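You operate a simulated robot arm through the tools that you are given. There is no shell and no other tool.

You are at the controls of a simulated robot arm. One attempt, no reset.

JOB
Set the lift desk up for a wheelchair at 80 cm.
Fine: modesty flap up, mouse tray out, wind to the mark, then lock the wheel.

Only the result counts: the job must be done as asked and must still hold three seconds after the hand-in. Knocking over, shifting, dropping, spilling or breaking anything else fails it.

ROBOT AND FRAMES
A 7-joint arm with a three-finger gripper, fixed in place. Base frame: the origin is on the floor under the middle of its stand, x ahead of it, y to its left, z up; the work surface is at about z = 725. Lengths are in mm, angles in degrees, forces in N, time in s.
It reaches about 1342 mm from its shoulder. Its first joint turns from -166.0 to 166.0 degrees. Payload 2.69 kg.
The TCP is the grasp point between the finger pads, 30 mm short of the fingertips. In the tool frame z runs along the fingers and y along their closing line. The gripper opens to 128 mm; its body begins 117 mm behind the TCP.
Orientation is that of the tool frame in the base frame, as a unit quaternion [w, x, y, z]. With the fingers straight down and closing along the base's y, the tool's x points along the base's -x, its y along +y and its z along -z.

CONTROLS
- The arm moves only by the tool play_rows. Its argument "steps" is a list of rows, each an object (a shift or turn left out is 0, a gripper value left out holds the last) with "hand": the gripper command, from -1 (shut) to 1 (fully open), values between in proportion; "translation": the shift along the base's x, y, z in mm, a list of three; "turn": the turn, a rotation vector about the base's x, y, z in degrees, a list of three. In form: [{"hand": hand, "translation": [tx, ty, tz], "turn": [rx, ry, rz]}, ...]. A call has 1 to 20 rows; each row is the pose to reach, as a shift and turn from the pose commanded when the call began. Each row takes 0.2 s and may step no farther than 50 mm and 8.6 degrees from the row before; otherwise, or with a gripper value out of range, the whole call is refused. Where a pose cannot be reached the arm comes as near as it can. A force on the tool above 70 N (or 10 N above the force at the start of the call, whichever is more), or a blocked arm, ends the call early, and 0.2 s more pass. Each finger travels about 127 mm/s and halts on what it meets, pressing with about 37 N; the grip force reading is that of the motor and also rises with nothing between the fingers. The clock runs only during rows and for 0.2 s after the last one: add rows that repeat a pose to give the fingers time. It gives the time, the measured TCP pose, the force on the tool (base axes), the opening and the grip force at its end, in the units of the frame above (readings bear some noise), with the torque about the TCP (base axes, N m) and any sound that the robot's microphone picked up.
- Cameras (640 x 400 px; columns grow to the right, rows downward): "scene" is fixed at [220.7, -498.8, 1286.7]; the picture's right is [0.85, -0.53, 0.00], its down [-0.30, -0.48, -0.83] and it looks along [0.43, 0.70, -0.56] (base axes); focal length 337 px, centre (320, 200). "wrist" rides on the gripper at [58, 54, -131] in the tool frame; the picture's right is [-0.68, 0.74, 0.00], its down [-0.62, -0.57, -0.55] and it looks along [-0.40, -0.37, 0.84] (tool axes); focal length 234 px, centre (320, 200). There is no depth. A picture from a camera that has moved, and an enlarged one, comes with that camera's place and axes in the base frame and with its lens.
- capture(camera): a new picture of that camera. No time passes.
- move_column(by): moves the trunk up (or, below 0, down) by that many mm; the arm rides with it, the base frame stays. It gives what a move gives, with no picture.
- close_up(camera, box): a new picture of the part [left, top, right, bottom] of that camera's present view, enlarged. No time passes.
- finish_job(): hands the job in; it is judged then, once.

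Places have to be worked out from the pictures, the camera data and where the tool is seen. Open the gripper and draw the arm clear of the work before you hand the job in, unless the task says otherwise.

The tools are called after "Request:" as name(argument=value, ...) on one line, values as JSON. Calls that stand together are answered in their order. play_rows: Moves the arm, as the interface text tells. Its arguments: {"type":"object","properties":{"steps":{"type":"array"}},"required":["steps"]} The other tools are called the same way: move_column (by) moves the trunk up or down; capture (camera) takes a picture; close_up (camera, box) takes an enlarged picture of a part of a camera's view; finish_job () hands the job in.

At the start:

```text
time: 0.0
ee_pos: [728.4, 341.9, 930.9]
tool_rot: [-0.001, 0.0, 1.0, -0.001]
ft_force: [0.7, -0.1, 0.6]
ft_torque: [-0.02, 0.0, 0.0]
finger_gap: 128.1
gripper_force: 0.0
trunk travel left (down, up): [-150.0, 200.0]
```

scene: 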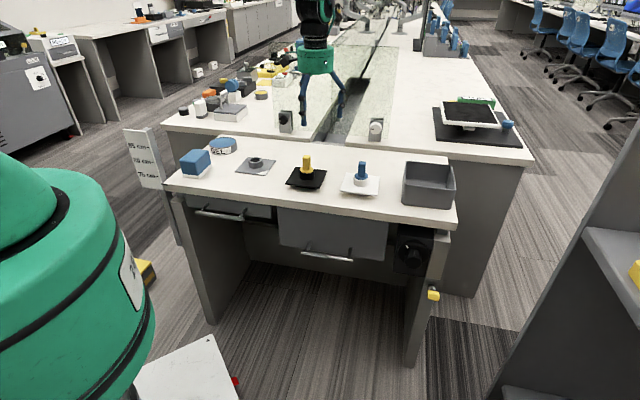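
wrist: 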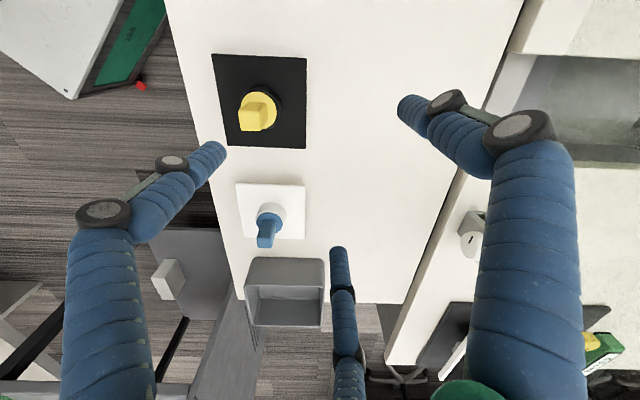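

I'll begin by looking at the desk closely: its front, the scale, the wheel and the lock.

Request:
close_up(camera="scene", box=[110, 110, 270, 210])

Request:
close_up(camera="scene", box=[360, 200, 480, 320])

Request:
close_up(camera="scene", box=[170, 140, 470, 330])

Request:
close_up(camera="scene", box=[230, 140, 390, 240])

```text
4.00 times, centred on (190, 160) of scene
camera zoom: at [220.7, -498.8, 1286.7], right [0.85, -0.53, 0.0], down [-0.3, -0.48, -0.83], along [0.43, 0.7, -0.56], focal length 1347 px, centre (840, 360)
```

zoom: 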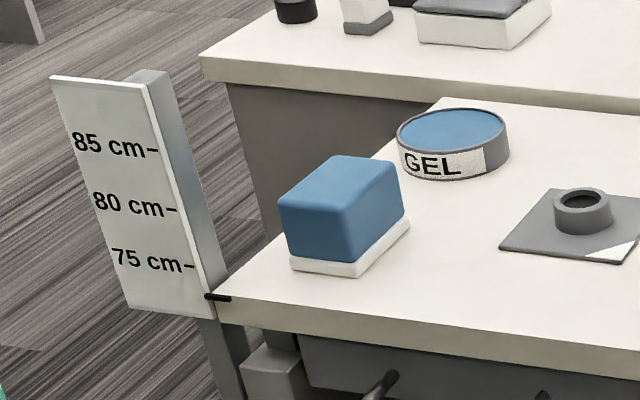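

```text
3.33 times, centred on (420, 260) of scene
camera zoom: at [220.7, -498.8, 1286.7], right [0.85, -0.53, 0.0], down [-0.3, -0.48, -0.83], along [0.43, 0.7, -0.56], focal length 1123 px, centre (-13, 0)
```

zoom: 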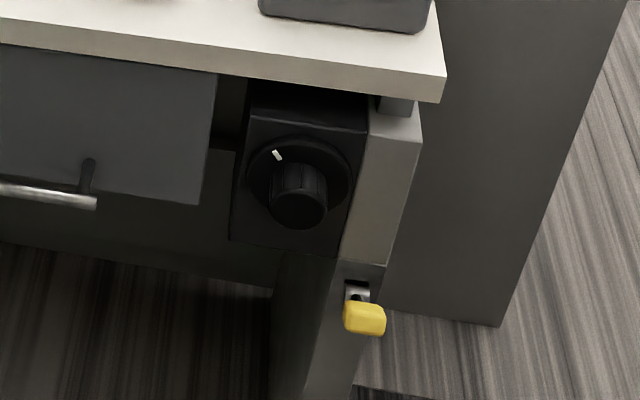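

```text
2.11 times, centred on (320, 235) of scene
camera zoom: at [220.7, -498.8, 1286.7], right [0.85, -0.53, 0.0], down [-0.3, -0.48, -0.83], along [0.43, 0.7, -0.56], focal length 709 px, centre (320, 126)
```

zoom: 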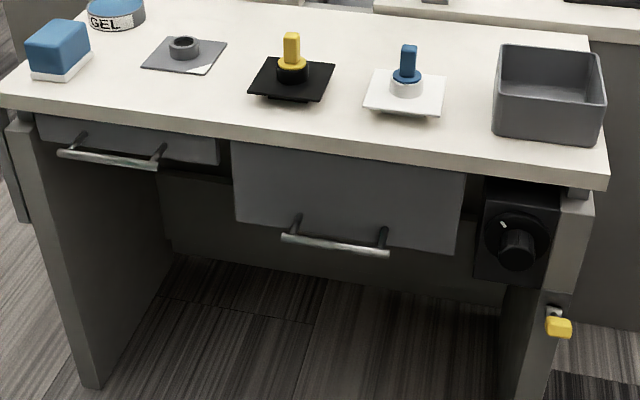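

```text
4.00 times, centred on (310, 190) of scene
camera zoom: at [220.7, -498.8, 1286.7], right [0.85, -0.53, 0.0], down [-0.3, -0.48, -0.83], along [0.43, 0.7, -0.56], focal length 1347 px, centre (360, 240)
```

zoom: 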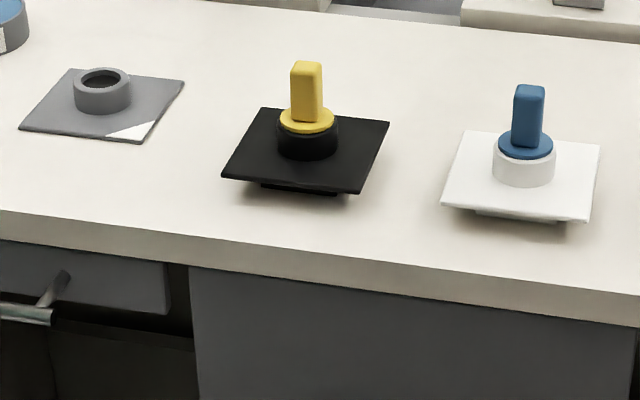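

The desk front runs at about 45° in the base frame, from roughly (277, 538) to (911, -86), with its inward normal near (0.70, 0.71). The mouse tray is on the left, the flap in the middle, and the wheel and yellow lock on the right. I'll pull the hand back to the front of the desk and yaw it -44.5° to line up with the desk.

Request:
play_rows(steps=[{"hand": 1, "translation": [-31, -32, 10], "turn": [0, 0, -5]}, {"translation": [-62, -63, 20], "turn": [0, 0, -10]}, {"translation": [-93, -95, 30], "turn": [0, 0, -15]}, {"translation": [-124, -127, 30], "turn": [0, 0, -20]}, {"translation": [-156, -158, 30], "turn": [0, 0, -25]}, {"translation": [-187, -190, 30], "turn": [0, 0, -30]}, {"translation": [-218, -222, 30], "turn": [0, 0, -35]}, {"translation": [-249, -253, 30], "turn": [0, 0, -40]}, {"translation": [-280, -285, 30], "turn": [0, 0, -44.5]}, {"translation": [-280, -285, 30], "turn": [0, 0, -44.5]}])

```text
time: 2.2
ee_pos: [448.2, 58.2, 963.0]
tool_rot: [0.0, 0.378, 0.926, 0.0]
ft_force: [0.5, -0.6, 0.9]
ft_torque: [0.04, -0.06, -0.01]
finger_gap: 127.8
gripper_force: 0.1
trunk travel left (down, up): [-150.0, 200.0]
```

The hand is at (448, 58, 963), aligned with the desk and pointing down. Next I tilt it about 45° toward the desk front for a look.

Request:
play_rows(steps=[{"translation": [-10, -10, 0], "turn": [5.3, -5.2, 0]}, {"translation": [-20, -20, 0], "turn": [10.7, -10.5, 0]}, {"translation": [-30, -30, 0], "turn": [16.0, -15.8, 0]}, {"translation": [-40, -40, 0], "turn": [21.4, -21.0, 0]}, {"translation": [-50, -50, 0], "turn": [26.7, -26.3, 0]}, {"translation": [-60, -60, 0], "turn": [32.1, -31.5, 0]}, {"translation": [-60, -60, 0], "turn": [32.1, -31.5, 0]}])

Request:
capture(camera="wrist")

Request:
capture(camera="scene")

```text
time: 3.8
ee_pos: [388.4, -2.1, 961.7]
tool_rot: [0.146, 0.35, 0.855, 0.354]
ft_force: [0.0, -0.3, -0.2]
ft_torque: [0.05, 0.02, 0.08]
finger_gap: 128.6
gripper_force: 0.1
trunk travel left (down, up): [-150.0, 200.0]
```

```text
taken
camera wrist: at [308.0, -0.5, 1092.8], right [0.85, -0.1, 0.52], down [-0.11, -0.99, -0.01], along [0.52, -0.05, -0.85], focal length 234 px, centre (320, 200)
```

wrist: 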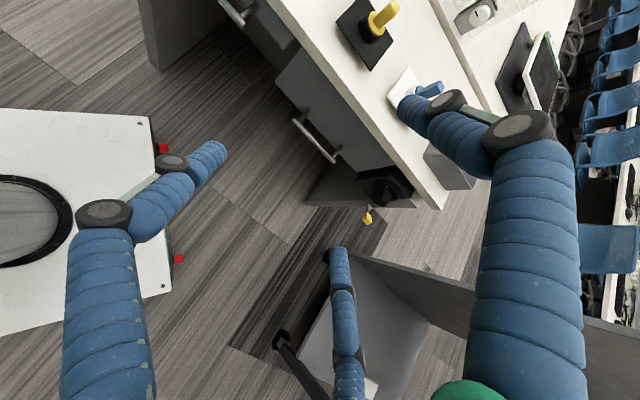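

```text
taken
```

scene: 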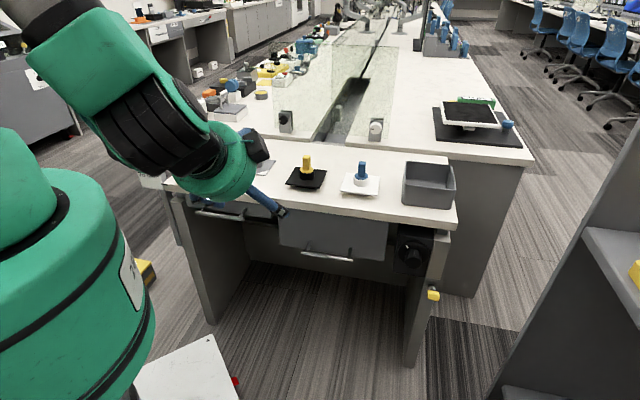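

This view shows the flap handle, the wheel and the lever from a second viewpoint. I'll enlarge those parts to triangulate their positions.

Request:
close_up(camera="wrist", box=[200, 0, 360, 100])

Request:
close_up(camera="wrist", box=[270, 90, 430, 190])

Request:
close_up(camera="wrist", box=[340, 150, 436, 230])

Request:
close_up(camera="scene", box=[380, 220, 476, 310])

Request:
close_up(camera="scene", box=[270, 200, 400, 280])

Request:
close_up(camera="scene", box=[170, 180, 290, 255])

```text
4.00 times, centred on (280, 50) of wrist
camera zoom: at [308.0, -0.5, 1092.8], right [0.85, -0.1, 0.52], down [-0.11, -0.99, -0.01], along [0.52, -0.05, -0.85], focal length 937 px, centre (480, 800)
```

zoom: 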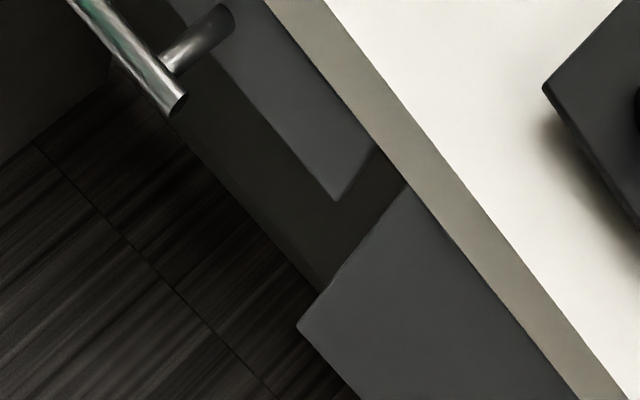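

```text
4.00 times, centred on (350, 140) of wrist
camera zoom: at [308.0, -0.5, 1092.8], right [0.85, -0.1, 0.52], down [-0.11, -0.99, -0.01], along [0.52, -0.05, -0.85], focal length 937 px, centre (200, 440)
```

zoom: 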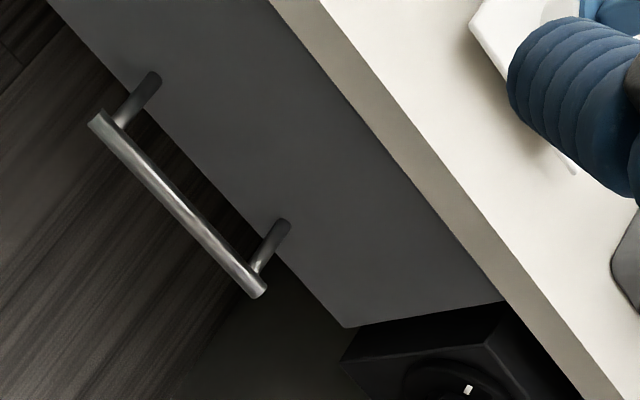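

```text
5.00 times, centred on (388, 190) of wrist
camera zoom: at [308.0, -0.5, 1092.8], right [0.85, -0.1, 0.52], down [-0.11, -0.99, -0.01], along [0.52, -0.05, -0.85], focal length 1171 px, centre (-20, 250)
```

zoom: 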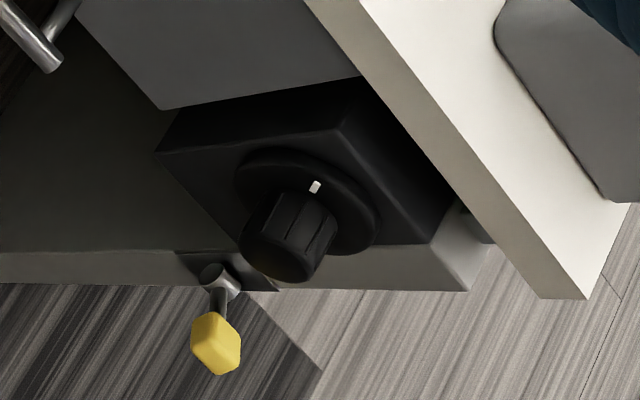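

```text
4.44 times, centred on (428, 265) of scene
camera zoom: at [220.7, -498.8, 1286.7], right [0.85, -0.53, 0.0], down [-0.3, -0.48, -0.83], along [0.43, 0.7, -0.56], focal length 1497 px, centre (-160, -89)
```

zoom: 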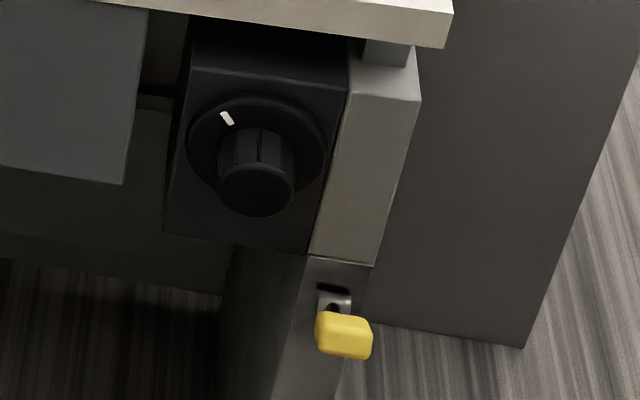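

```text
4.92 times, centred on (335, 240) of scene
camera zoom: at [220.7, -498.8, 1286.7], right [0.85, -0.53, 0.0], down [-0.3, -0.48, -0.83], along [0.43, 0.7, -0.56], focal length 1658 px, centre (246, 3)
```

zoom: 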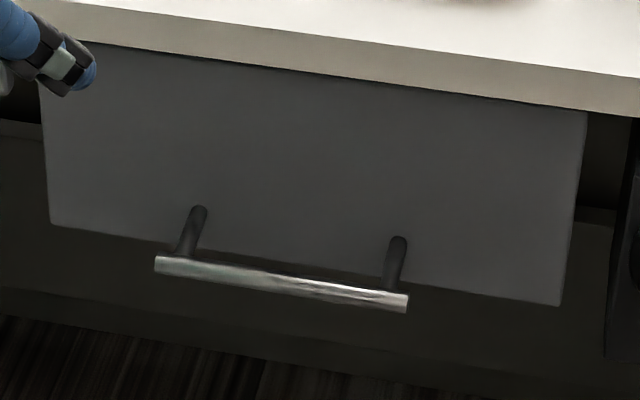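

```text
5.33 times, centred on (230, 218) of scene
camera zoom: at [220.7, -498.8, 1286.7], right [0.85, -0.53, 0.0], down [-0.3, -0.48, -0.83], along [0.43, 0.7, -0.56], focal length 1796 px, centre (800, 107)
```

zoom: 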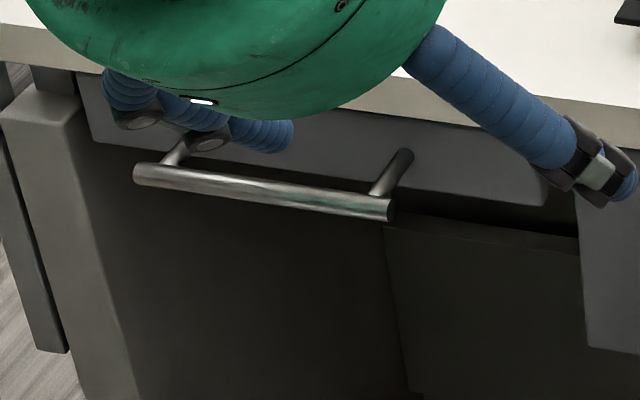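

Triangulated positions:

| Part | Position |
|---|---|
| Flap handle bar | (569,170) to (680,63), z≈580, about 58 mm proud of the flap face |
| Tray handle bar | (331,403) to (443,296), z≈678 |
| Knob | front face at about (808,-52,604), 50 mm diameter |
| Lever tip | about (842,-117,509) |

I'll bring the tool level, facing the desk, before lowering to the flap handle.

Request:
play_rows(steps=[{"translation": [25, 6, 0], "turn": [5.4, -5.2, 0]}, {"translation": [51, 11, 0], "turn": [10.8, -10.5, 0]}, {"translation": [76, 17, 0], "turn": [16.1, -15.7, 0]}, {"translation": [102, 23, 0], "turn": [21.5, -20.9, 0]}, {"translation": [127, 28, 0], "turn": [26.9, -26.1, 0]}, {"translation": [143, 34, 0], "turn": [32.27, -31.37, 0]}, {"translation": [143, 34, 0], "turn": [32.27, -31.37, 0]}])

Request:
capture(camera="wrist")

Request:
capture(camera="scene")

```text
time: 5.4
ee_pos: [531.3, 31.2, 962.0]
tool_rot: [0.266, 0.268, 0.655, 0.655]
ft_force: [0.1, -0.6, -0.9]
ft_torque: [0.02, -0.05, 0.03]
finger_gap: 128.0
gripper_force: 0.0
trunk travel left (down, up): [-150.0, 200.0]
```

```text
taken
camera wrist: at [398.5, -21.3, 1015.7], right [0.49, -0.48, 0.73], down [0.05, -0.82, -0.57], along [0.87, 0.32, -0.37], focal length 234 px, centre (320, 200)
```

wrist: 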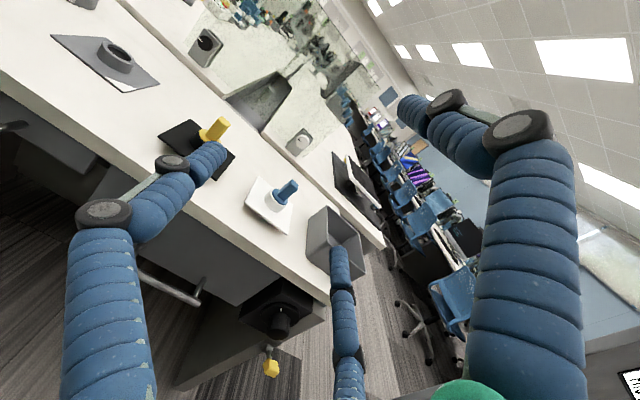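

```text
taken
```

scene: 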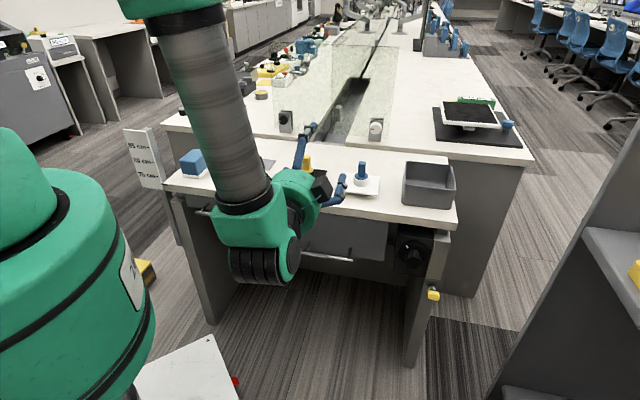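

The horizontal pose works, with the forearm coming down from above. Next I lower it to handle height, staying well in front of the bar.

Request:
play_rows(steps=[{"translation": [1, 0, -45]}, {"translation": [2, -1, -90]}, {"translation": [3, -2, -135]}, {"translation": [4, -3, -180]}, {"translation": [5, -4, -225]}, {"translation": [5, -5, -270]}, {"translation": [5, -5, -315]}, {"translation": [5, -5, -360]}, {"translation": [5, -5, -380]}, {"translation": [5, -5, -380]}])

Request:
capture(camera="wrist")

Request:
capture(camera="scene")

```text
time: 7.6
ee_pos: [537.0, 26.4, 582.6]
tool_rot: [0.266, 0.268, 0.654, 0.655]
ft_force: [0.6, -0.7, -0.3]
ft_torque: [0.01, 0.03, 0.02]
finger_gap: 128.2
gripper_force: 0.1
trunk travel left (down, up): [-150.0, 200.0]
```

```text
taken
camera wrist: at [403.0, -26.7, 635.5], right [0.49, -0.47, 0.73], down [0.05, -0.82, -0.57], along [0.87, 0.32, -0.37], focal length 234 px, centre (320, 200)
```

wrist: 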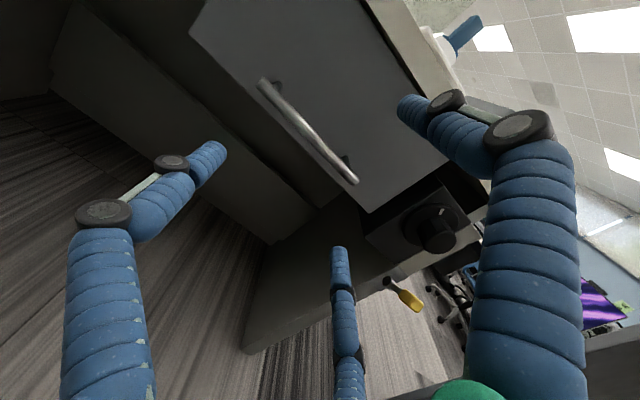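

```text
taken
```

scene: 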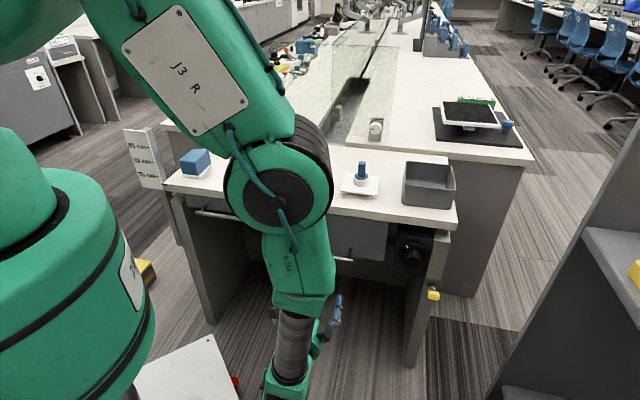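

Good close view. I'll enlarge the flap and its handle, the wheel and the lock lever before making contact.

Request:
close_up(camera="wrist", box=[240, 60, 368, 190])

Request:
close_up(camera="wrist", box=[360, 180, 500, 330])

Request:
close_up(camera="wrist", box=[180, 0, 500, 200])

```text
3.08 times, centred on (304, 125) of wrist
camera zoom: at [403.0, -26.7, 635.5], right [0.49, -0.47, 0.73], down [0.05, -0.82, -0.57], along [0.87, 0.32, -0.37], focal length 720 px, centre (369, 431)
```

zoom: 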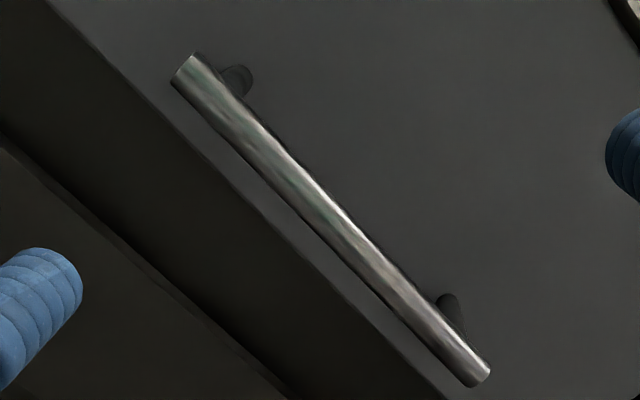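

```text
2.67 times, centred on (430, 255) of wrist
camera zoom: at [403.0, -26.7, 635.5], right [0.49, -0.47, 0.73], down [0.05, -0.82, -0.57], along [0.87, 0.32, -0.37], focal length 624 px, centre (27, 53)
```

zoom: 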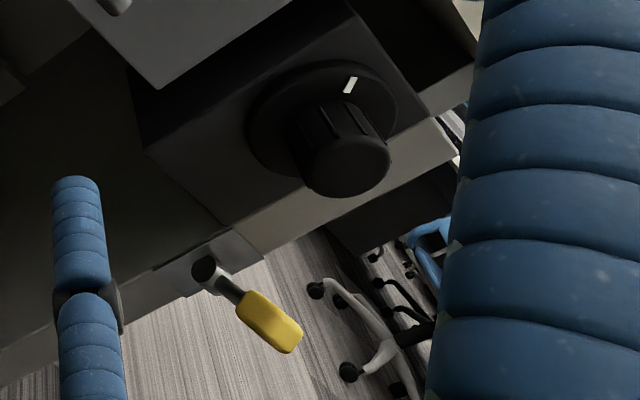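

```text
2.00 times, centred on (340, 100) of wrist
camera zoom: at [403.0, -26.7, 635.5], right [0.49, -0.47, 0.73], down [0.05, -0.82, -0.57], along [0.87, 0.32, -0.37], focal length 468 px, centre (280, 400)
```

zoom: 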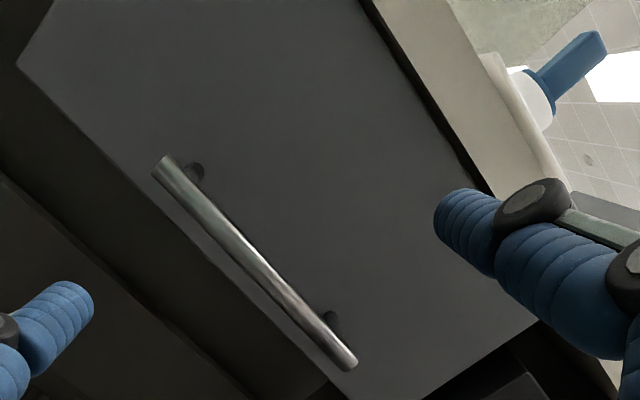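

The tool is level and lined up with the middle of the flap handle (e≈366). I go forward 122 mm along the normal so the fingers straddle the bar, then close.

Request:
play_rows(steps=[{"hand": 1, "translation": [28, 29, -4]}, {"translation": [56, 58, -4]}, {"translation": [75, 77, -4]}, {"translation": [85, 88, -4]}, {"translation": [85, 88, -4]}])

Request:
capture(camera="wrist")

```text
time: 8.8
ee_pos: [621.4, 116.4, 577.7]
tool_rot: [0.266, 0.268, 0.654, 0.655]
ft_force: [0.0, 1.2, 1.0]
ft_torque: [0.0, 0.03, -0.02]
finger_gap: 128.1
gripper_force: 0.0
trunk travel left (down, up): [-150.0, 200.0]
```

```text
taken
camera wrist: at [487.3, 62.7, 631.4], right [0.49, -0.47, 0.73], down [0.05, -0.82, -0.57], along [0.87, 0.32, -0.37], focal length 234 px, centre (320, 200)
```

wrist: 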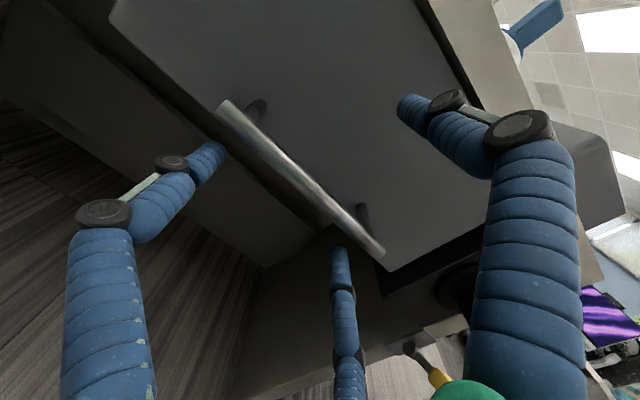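

The bar passes through the TCP point in the wrist view. Closing the fingers on it now.

Request:
play_rows(steps=[{"hand": -1}, {"hand": -1}, {"hand": -1}, {"hand": -1}, {"hand": -1}])

Request:
capture(camera="wrist")

```text
time: 10.0
ee_pos: [619.8, 116.4, 577.5]
tool_rot: [0.265, 0.269, 0.655, 0.655]
ft_force: [-16.8, 17.1, -0.8]
ft_torque: [-0.28, -0.24, 0.38]
finger_gap: 21.7
gripper_force: 44.8
trunk travel left (down, up): [-150.0, 200.0]
```

```text
taken
camera wrist: at [486.0, 63.1, 631.5], right [0.49, -0.47, 0.73], down [0.06, -0.82, -0.57], along [0.87, 0.32, -0.37], focal length 234 px, centre (320, 200)
```

wrist: 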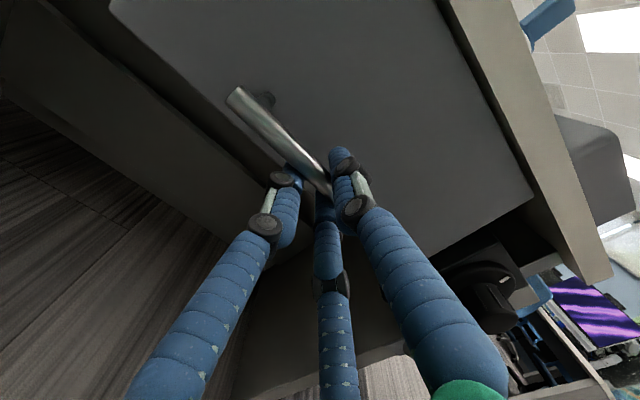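

The grip reads 21.7 mm with about 24 N sideways along the bar. I'll check closely what the fingers hold.

Request:
close_up(camera="wrist", box=[200, 60, 440, 230])

Request:
capture(camera="scene")

```text
2.35 times, centred on (320, 145) of wrist
camera zoom: at [486.0, 63.1, 631.5], right [0.49, -0.47, 0.73], down [0.06, -0.82, -0.57], along [0.87, 0.32, -0.37], focal length 551 px, centre (320, 329)
```

zoom: 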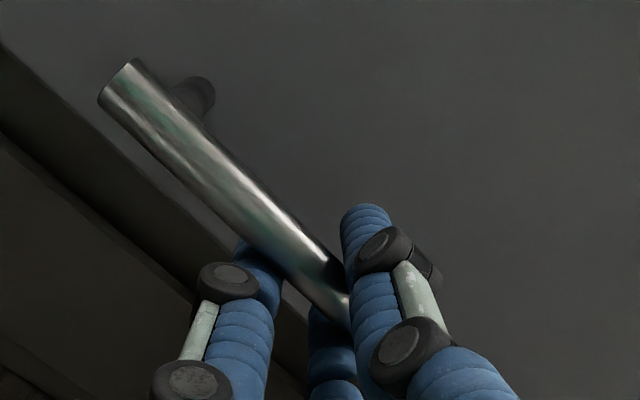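

```text
taken
```

scene: 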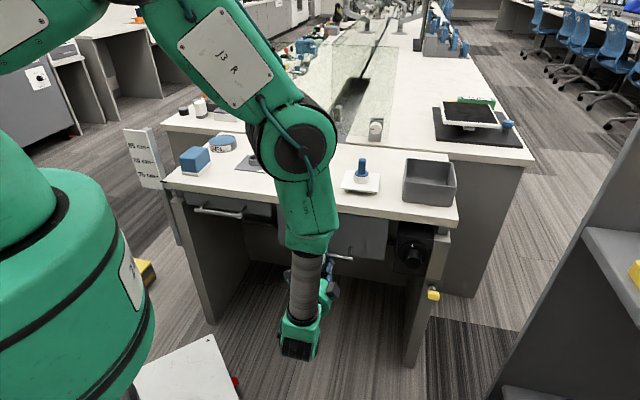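

The fingers straddle the bar, with the one on top beyond it and the pair beneath, so the grasp looks good. I start swinging the flap outward and up about an assumed hinge near c=577, z=695, for 15° only, and will read the forces.

Request:
play_rows(steps=[{"hand": -1, "translation": [-7, -7.2, 5.7], "turn": [-3.6, 3.5, 0]}, {"translation": [-13.5, -13.9, 12.2], "turn": [-7.2, 7.0, 0]}, {"translation": [-19.7, -20.2, 19.5], "turn": [-10.8, 10.5, 0]}, {"translation": [-19.7, -20.2, 19.5], "turn": [-10.8, 10.5, 0]}])

Request:
capture(camera="wrist")

Request:
capture(camera="scene")

```text
time: 11.0
ee_pos: [598.7, 95.8, 597.1]
tool_rot: [0.228, 0.301, 0.736, 0.563]
ft_force: [-32.6, 30.4, -1.0]
ft_torque: [-0.11, -0.12, 0.36]
finger_gap: 21.5
gripper_force: 45.0
trunk travel left (down, up): [-150.0, 200.0]
```

```text
taken
camera wrist: at [478.7, 55.7, 683.3], right [0.62, -0.34, 0.71], down [-0.03, -0.91, -0.4], along [0.78, 0.23, -0.58], focal length 234 px, centre (320, 200)
```

wrist: 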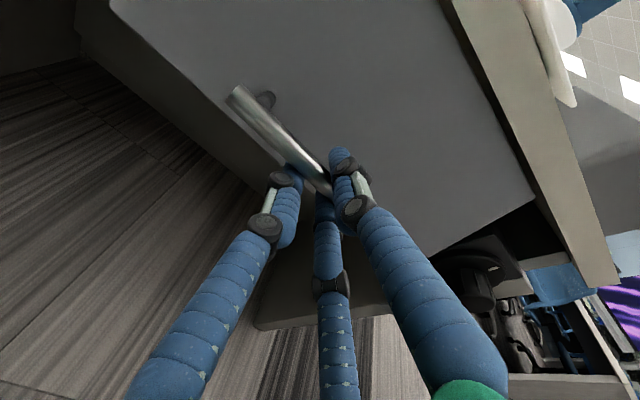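

```text
taken
```

scene: 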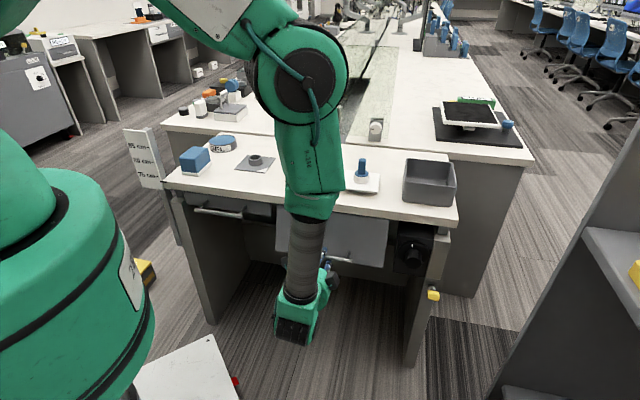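

The flap is swinging out with the hand. The normal and vertical forces are near zero, so the hinge guess is good; there is only a sideways load of about 44 N toward -e. I continue to 45° with a small sideways correction.

Request:
play_rows(steps=[{"hand": -1, "translation": [-7.1, -4.5, 8.1], "turn": [-3.6, 3.5, 0]}, {"translation": [-12.3, -9.8, 16.8], "turn": [-7.2, 7.0, 0]}, {"translation": [-17.3, -14.3, 26.2], "turn": [-10.8, 10.5, 0]}, {"translation": [-21.4, -18.4, 36.1], "turn": [-14.3, 13.9, 0]}, {"translation": [-25.1, -21.6, 46.4], "turn": [-17.9, 17.4, 0]}, {"translation": [-27.9, -24.4, 57.2], "turn": [-21.5, 20.9, 0]}, {"translation": [-27.9, -24.4, 57.2], "turn": [-21.5, 20.9, 0]}])

Request:
capture(camera="wrist")

Request:
capture(camera="scene")

```text
time: 12.6
ee_pos: [574.2, 69.6, 655.8]
tool_rot: [0.145, 0.35, 0.855, 0.353]
ft_force: [-20.1, 4.3, -3.4]
ft_torque: [0.15, 0.21, -0.45]
finger_gap: 21.7
gripper_force: 44.7
trunk travel left (down, up): [-150.0, 200.0]
```

```text
taken
camera wrist: at [494.0, 71.8, 786.0], right [0.85, -0.1, 0.52], down [-0.11, -0.99, -0.01], along [0.52, -0.05, -0.85], focal length 234 px, centre (320, 200)
```

wrist: 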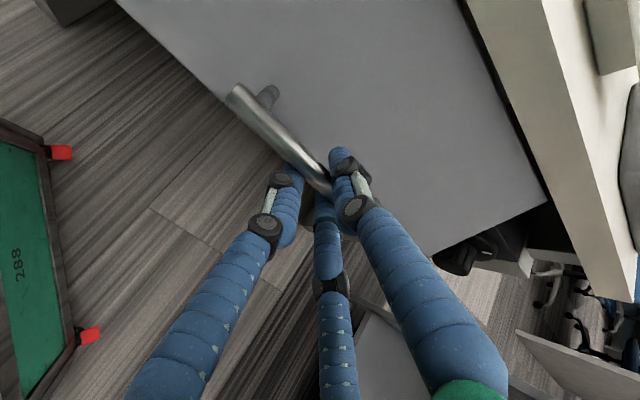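

```text
taken
```

scene: 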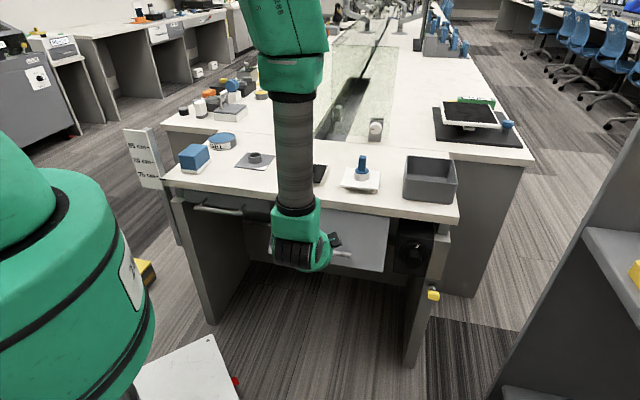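

The flap is at 45° and still follows the arc. About 11 N pushes outward, so I add a little outward offset and go on to 75°.

Request:
play_rows(steps=[{"hand": -1, "translation": [-3.1, -2.2, 11.1], "turn": [-3.6, 3.5, 0]}, {"translation": [-4.5, -3.7, 22.3], "turn": [-7.2, 7.0, 0]}, {"translation": [-5.2, -4.4, 33.8], "turn": [-10.8, 10.5, 0]}, {"translation": [-5.3, -4.4, 45.2], "turn": [-14.3, 13.9, 0]}, {"translation": [-4.7, -3.8, 56.7], "turn": [-17.9, 17.4, 0]}, {"translation": [-3.3, -2.4, 68.0], "turn": [-21.5, 20.9, 0]}, {"translation": [-3.3, -2.4, 68.0], "turn": [-21.5, 20.9, 0]}])

Request:
capture(camera="wrist")

Request:
capture(camera="scene")

```text
time: 13.8
ee_pos: [566.6, 63.9, 707.3]
tool_rot: [0.07, 0.373, 0.909, 0.171]
ft_force: [0.9, -7.2, -2.4]
ft_torque: [-0.47, -0.17, -0.66]
finger_gap: 22.1
gripper_force: 45.0
trunk travel left (down, up): [-150.0, 200.0]
stopped in row 5: the force on the tool passed its limit at 77 N (the readings are from after the stop); the commanded pose is now the measured one
```

```text
taken
camera wrist: at [527.2, 105.9, 847.5], right [0.96, 0.01, 0.27], down [-0.07, -0.95, 0.31], along [0.26, -0.31, -0.91], focal length 234 px, centre (320, 200)
```

wrist: 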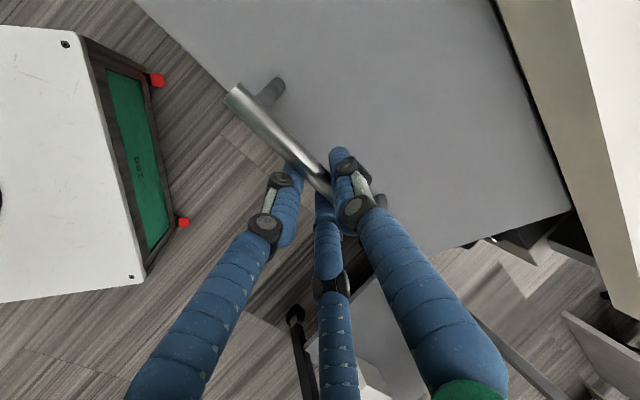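

```text
taken
```

scene: 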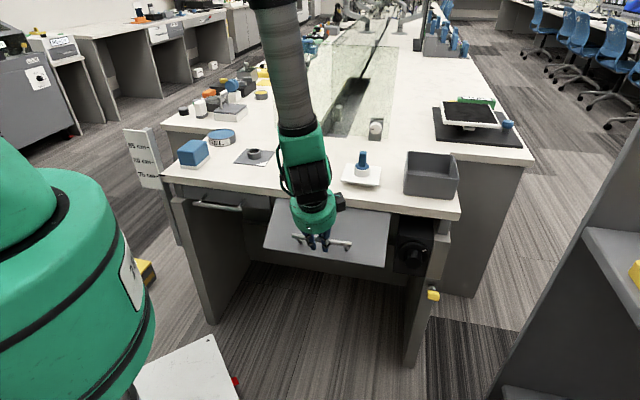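

It stopped at about 69° with a force spike, though the residual force is small now. It could be an end stop, a detent or arc mismatch, so I'll step on a few degrees gently and read the force.

Request:
play_rows(steps=[{"hand": -1, "translation": [0.3, 0.3, 2.3], "turn": [-0.72, 0.7, 0]}, {"translation": [0.5, 0.5, 4.6], "turn": [-1.43, 1.39, 0]}, {"translation": [0.5, 0.5, 4.6], "turn": [-1.43, 1.39, 0]}])

```text
time: 14.6
ee_pos: [567.1, 63.3, 711.3]
tool_rot: [0.064, 0.375, 0.912, 0.155]
ft_force: [-9.5, -40.7, -5.4]
ft_torque: [-0.34, -0.11, -0.67]
finger_gap: 21.5
gripper_force: 45.2
trunk travel left (down, up): [-150.0, 200.0]
```

The resistance is about 36 N along -n, not against lifting, so this is arc mismatch rather than a stop. I shift slightly outward and keep lifting in small steps.

Request:
play_rows(steps=[{"hand": -1, "translation": [-0.6, -1.9, 1.0], "turn": [-0.4, 0.35, 0]}, {"translation": [-0.5, -1.8, 3.6], "turn": [-1.1, 1.05, 0]}, {"translation": [-0.4, -1.7, 6.2], "turn": [-1.9, 1.8, 0]}, {"translation": [-0.2, -1.4, 9.0], "turn": [-2.7, 2.6, 0]}, {"translation": [0.1, -1.2, 12.0], "turn": [-3.6, 3.5, 0]}, {"translation": [0.1, -1.2, 12.0], "turn": [-3.6, 3.5, 0]}])

```text
time: 16.0
ee_pos: [566.4, 61.2, 723.3]
tool_rot: [0.048, 0.376, 0.918, 0.115]
ft_force: [-22.4, -37.0, -3.2]
ft_torque: [0.12, 0.38, -0.55]
finger_gap: 21.6
gripper_force: 44.9
trunk travel left (down, up): [-150.0, 200.0]
```

At 75.7° it still pushes outward with about 42 N and no vertical load. I'll shift outward 2 mm without turning, to learn the stiffness and find the neutral position.

Request:
play_rows(steps=[{"hand": -1, "translation": [-1.0, -1.1, 0]}, {"translation": [-1.4, -1.4, 0]}, {"translation": [-1.4, -1.4, 0]}])

Request:
capture(camera="scene")

Request:
capture(camera="wrist")

```text
time: 16.8
ee_pos: [566.2, 62.6, 723.7]
tool_rot: [0.048, 0.377, 0.918, 0.116]
ft_force: [-18.0, -14.3, -0.8]
ft_torque: [0.41, 0.51, -0.45]
finger_gap: 21.5
gripper_force: 45.0
trunk travel left (down, up): [-150.0, 200.0]
```

```text
taken
```

scene: 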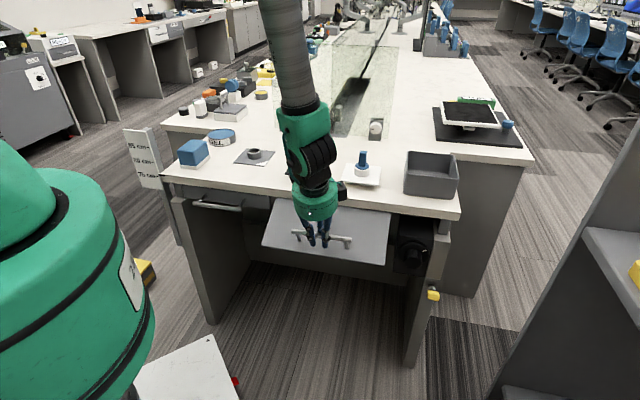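

```text
taken
camera wrist: at [537.9, 117.0, 863.5], right [0.98, 0.03, 0.18], down [-0.04, -0.92, 0.39], along [0.18, -0.39, -0.9], focal length 234 px, centre (320, 200)
```

wrist: 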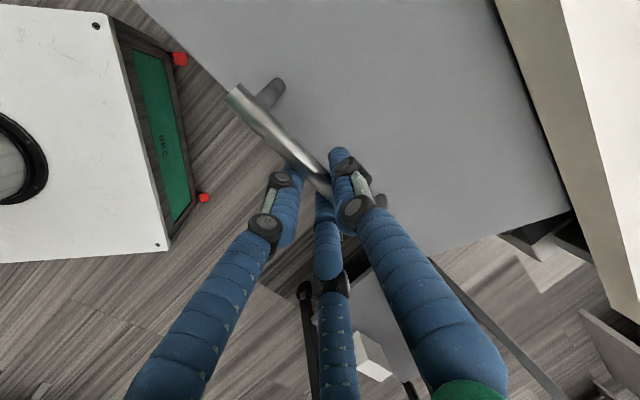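

A 2 mm outward shift halved the load (about 10 N/mm), so neutral is about 2 mm further out. I continue lifting about 5° with that offset.

Request:
play_rows(steps=[{"hand": -1, "translation": [-1.2, -1.2, 2.0], "turn": [-0.6, 0.55, 0]}, {"translation": [-1.3, -1.3, 5.0], "turn": [-1.5, 1.45, 0]}, {"translation": [-1.3, -1.3, 8.0], "turn": [-2.4, 2.3, 0]}, {"translation": [-1.0, -1.0, 11.0], "turn": [-3.2, 3.1, 0]}, {"translation": [-0.8, -0.8, 13.5], "turn": [-3.9, 3.8, 0]}, {"translation": [-0.8, -0.8, 13.5], "turn": [-3.9, 3.8, 0]}])

```text
time: 18.2
ee_pos: [566.2, 61.7, 735.9]
tool_rot: [0.031, 0.378, 0.922, 0.071]
ft_force: [0.5, 25.5, 0.2]
ft_torque: [0.52, 0.42, -0.31]
finger_gap: 21.4
gripper_force: 44.5
trunk travel left (down, up): [-150.0, 200.0]
```

Now it pulls inward by about 19 N, so the arc has turned inward. I follow it in and up another 5°.

Request:
play_rows(steps=[{"hand": -1, "translation": [0.2, 2.3, 1.0], "turn": [-0.4, 0.4, 0]}, {"translation": [0.5, 2.7, 4.0], "turn": [-1.1, 1.05, 0]}, {"translation": [0.9, 3.1, 7.0], "turn": [-1.9, 1.85, 0]}, {"translation": [1.2, 3.4, 10.0], "turn": [-2.7, 2.6, 0]}, {"translation": [1.5, 3.8, 13.0], "turn": [-3.6, 3.5, 0]}, {"translation": [1.5, 3.8, 13.0], "turn": [-3.6, 3.5, 0]}])

Request:
capture(camera="scene")

```text
time: 19.6
ee_pos: [567.4, 63.9, 749.8]
tool_rot: [0.014, 0.379, 0.925, 0.031]
ft_force: [-1.8, -31.7, 0.8]
ft_torque: [-0.34, 0.07, -0.59]
finger_gap: 21.6
gripper_force: 44.3
trunk travel left (down, up): [-150.0, 200.0]
```

```text
taken
```

scene: 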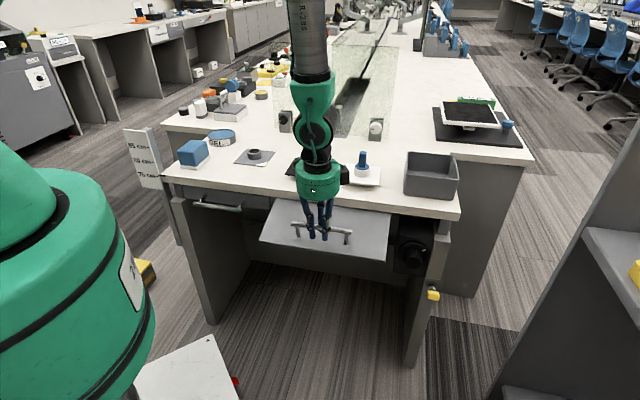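

At about 86°, with no vertical load and no stop felt yet. I continue to 90° and slightly beyond to see whether it latches or meets its stop.

Request:
play_rows(steps=[{"hand": -1, "translation": [-0.5, -2.0, 2.0], "turn": [-0.5, 0.5, 0]}, {"translation": [-0.2, -1.7, 5.0], "turn": [-1.4, 1.35, 0]}, {"translation": [0.1, -1.4, 8.0], "turn": [-2.2, 2.15, 0]}, {"translation": [0.4, -1.1, 10.5], "turn": [-2.9, 2.8, 0]}, {"translation": [0.4, -1.1, 10.5], "turn": [-2.9, 2.8, 0]}])

Request:
close_up(camera="scene", box=[240, 160, 420, 280])

```text
time: 20.8
ee_pos: [569.8, 66.2, 760.1]
tool_rot: [0.002, 0.38, 0.925, -0.002]
ft_force: [11.2, 26.3, -4.8]
ft_torque: [0.38, 0.15, -0.32]
finger_gap: 21.4
gripper_force: 44.7
trunk travel left (down, up): [-150.0, 200.0]
```

```text
3.33 times, centred on (330, 220) of scene
camera zoom: at [220.7, -498.8, 1286.7], right [0.85, -0.53, 0.0], down [-0.3, -0.48, -0.83], along [0.43, 0.7, -0.56], focal length 1123 px, centre (287, 133)
```

zoom: 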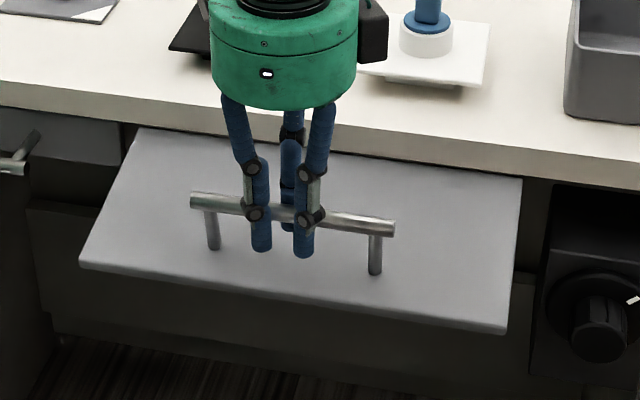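

The flap looks about horizontal now, but the wheel's white mark seems to have moved, so the desk may be shifting. Checking the scale pointer and the wheel.

Request:
close_up(camera="scene", box=[110, 110, 270, 210])

Request:
close_up(camera="scene", box=[380, 200, 476, 310])

Request:
capture(camera="scene")

```text
4.00 times, centred on (190, 160) of scene
camera zoom: at [220.7, -498.8, 1286.7], right [0.85, -0.53, 0.0], down [-0.3, -0.48, -0.83], along [0.43, 0.7, -0.56], focal length 1347 px, centre (840, 360)
```

zoom: 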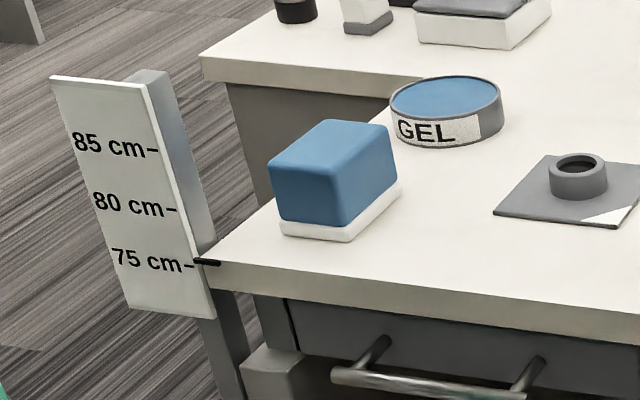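

```text
3.64 times, centred on (428, 255) of scene
camera zoom: at [220.7, -498.8, 1286.7], right [0.85, -0.53, 0.0], down [-0.3, -0.48, -0.83], along [0.43, 0.7, -0.56], focal length 1225 px, centre (-73, 0)
```

zoom: 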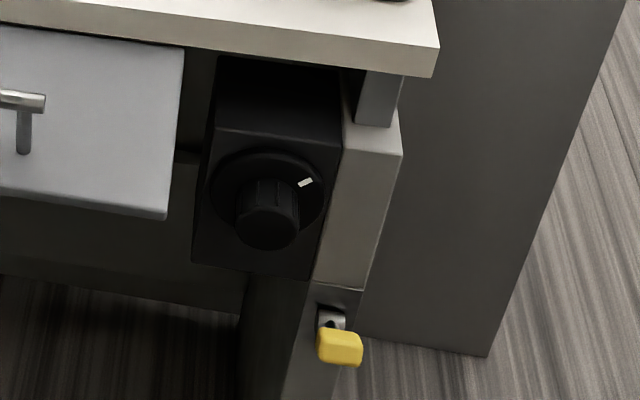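

```text
taken
```

scene: 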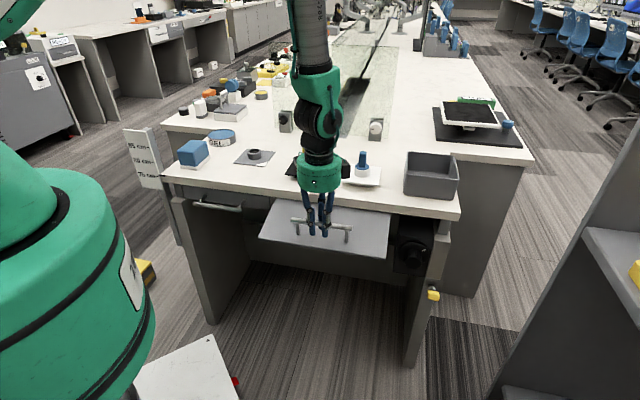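

The pointer now sits near 75 cm. My lifting raised the desk as well, because the lift runs freely, so the flap is really only at about 78°. Pushing the bar inward and up must rotate the flap rather than lift the desk, so I do that in small steps.

Request:
play_rows(steps=[{"hand": -1, "translation": [1.5, 1.5, 3.0]}, {"translation": [3.0, 3.1, 7.0]}, {"translation": [4.4, 4.5, 11.0]}, {"translation": [4.4, 4.5, 11.0]}])

Request:
close_up(camera="scene", box=[240, 160, 420, 280])

Request:
close_up(camera="scene", box=[110, 110, 270, 210])

```text
time: 21.8
ee_pos: [571.4, 66.2, 770.0]
tool_rot: [0.001, 0.379, 0.925, -0.003]
ft_force: [3.0, -26.6, 2.2]
ft_torque: [-0.28, 0.16, -0.54]
finger_gap: 21.7
gripper_force: 44.8
trunk travel left (down, up): [-150.0, 200.0]
```

```text
3.33 times, centred on (330, 220) of scene
camera zoom: at [220.7, -498.8, 1286.7], right [0.85, -0.53, 0.0], down [-0.3, -0.48, -0.83], along [0.43, 0.7, -0.56], focal length 1123 px, centre (287, 133)
```

zoom: 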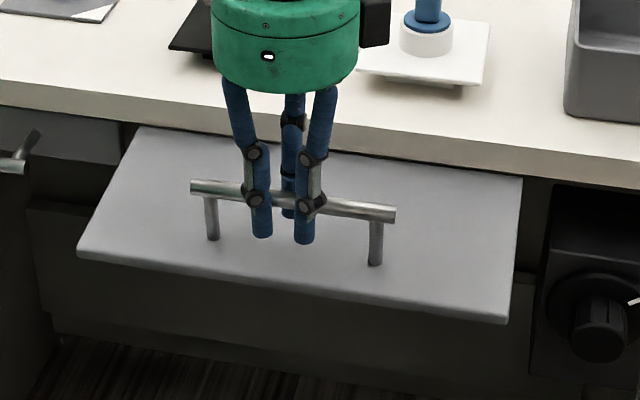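

```text
4.00 times, centred on (190, 160) of scene
camera zoom: at [220.7, -498.8, 1286.7], right [0.85, -0.53, 0.0], down [-0.3, -0.48, -0.83], along [0.43, 0.7, -0.56], focal length 1347 px, centre (840, 360)
```

zoom: 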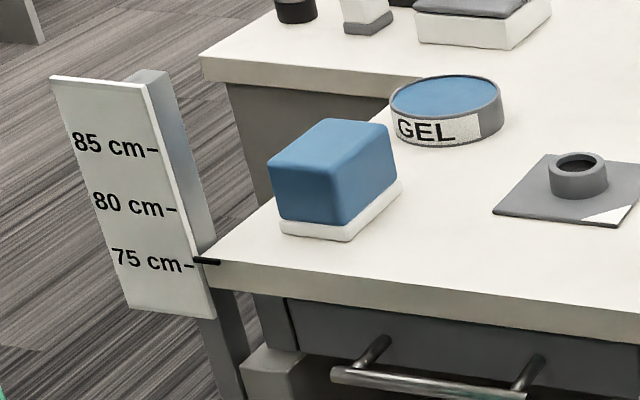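

The flap rose another few degrees and the desk stayed at 75. I continue in the same way.

Request:
play_rows(steps=[{"hand": -1, "translation": [0.8, 0.8, 4.0]}, {"translation": [2.0, 2.0, 8.0]}, {"translation": [3.2, 3.2, 12.0]}, {"translation": [4.4, 4.5, 16.0]}, {"translation": [4.4, 4.5, 16.0]}])

Request:
close_up(camera="scene", box=[240, 160, 420, 280])

Request:
close_up(camera="scene", box=[110, 110, 270, 210])

```text
time: 23.0
ee_pos: [575.9, 72.6, 787.4]
tool_rot: [0.001, 0.38, 0.925, -0.002]
ft_force: [-5.1, -22.5, -4.9]
ft_torque: [-0.13, 0.13, -0.59]
finger_gap: 21.6
gripper_force: 45.2
trunk travel left (down, up): [-150.0, 200.0]
```

```text
3.33 times, centred on (330, 220) of scene
camera zoom: at [220.7, -498.8, 1286.7], right [0.85, -0.53, 0.0], down [-0.3, -0.48, -0.83], along [0.43, 0.7, -0.56], focal length 1123 px, centre (287, 133)
```

zoom: 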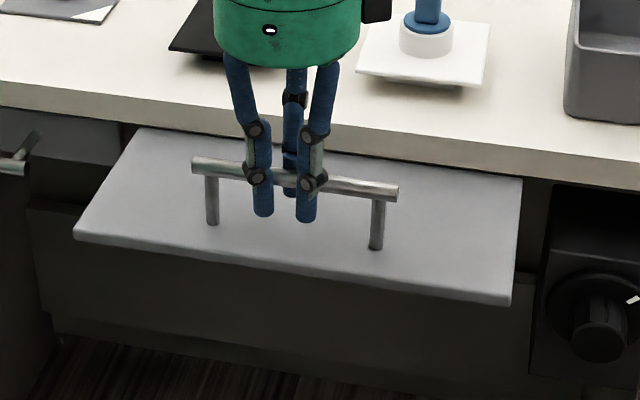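

```text
4.00 times, centred on (190, 160) of scene
camera zoom: at [220.7, -498.8, 1286.7], right [0.85, -0.53, 0.0], down [-0.3, -0.48, -0.83], along [0.43, 0.7, -0.56], focal length 1347 px, centre (840, 360)
```

zoom: 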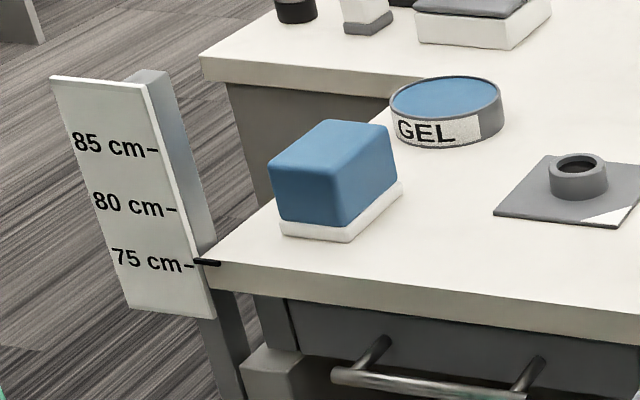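

The flap is now about level (88–90°) and the desk is unchanged. I push a touch further to find a stop or latch.

Request:
play_rows(steps=[{"hand": -1, "translation": [0.6, 0.6, 3.0]}, {"translation": [1.2, 1.2, 6.0]}, {"translation": [1.2, 1.2, 6.0]}])

Request:
close_up(camera="scene", box=[240, 160, 420, 280])

Request:
close_up(camera="scene", box=[110, 110, 270, 210])

```text
time: 23.8
ee_pos: [575.4, 71.9, 792.9]
tool_rot: [0.001, 0.379, 0.925, -0.003]
ft_force: [-16.4, -49.2, -2.4]
ft_torque: [-0.3, 0.01, -0.7]
finger_gap: 21.7
gripper_force: 45.0
trunk travel left (down, up): [-150.0, 200.0]
```

```text
3.33 times, centred on (330, 220) of scene
camera zoom: at [220.7, -498.8, 1286.7], right [0.85, -0.53, 0.0], down [-0.3, -0.48, -0.83], along [0.43, 0.7, -0.56], focal length 1123 px, centre (287, 133)
```

zoom: 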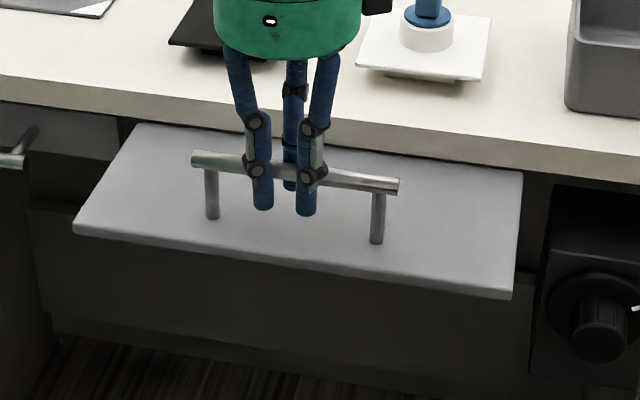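

```text
4.00 times, centred on (190, 160) of scene
camera zoom: at [220.7, -498.8, 1286.7], right [0.85, -0.53, 0.0], down [-0.3, -0.48, -0.83], along [0.43, 0.7, -0.56], focal length 1347 px, centre (840, 360)
```

zoom: 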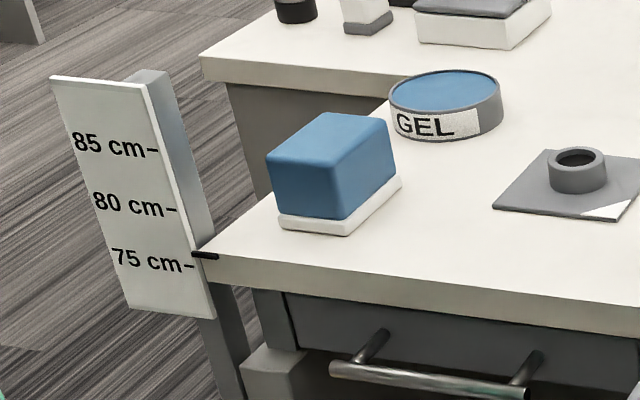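

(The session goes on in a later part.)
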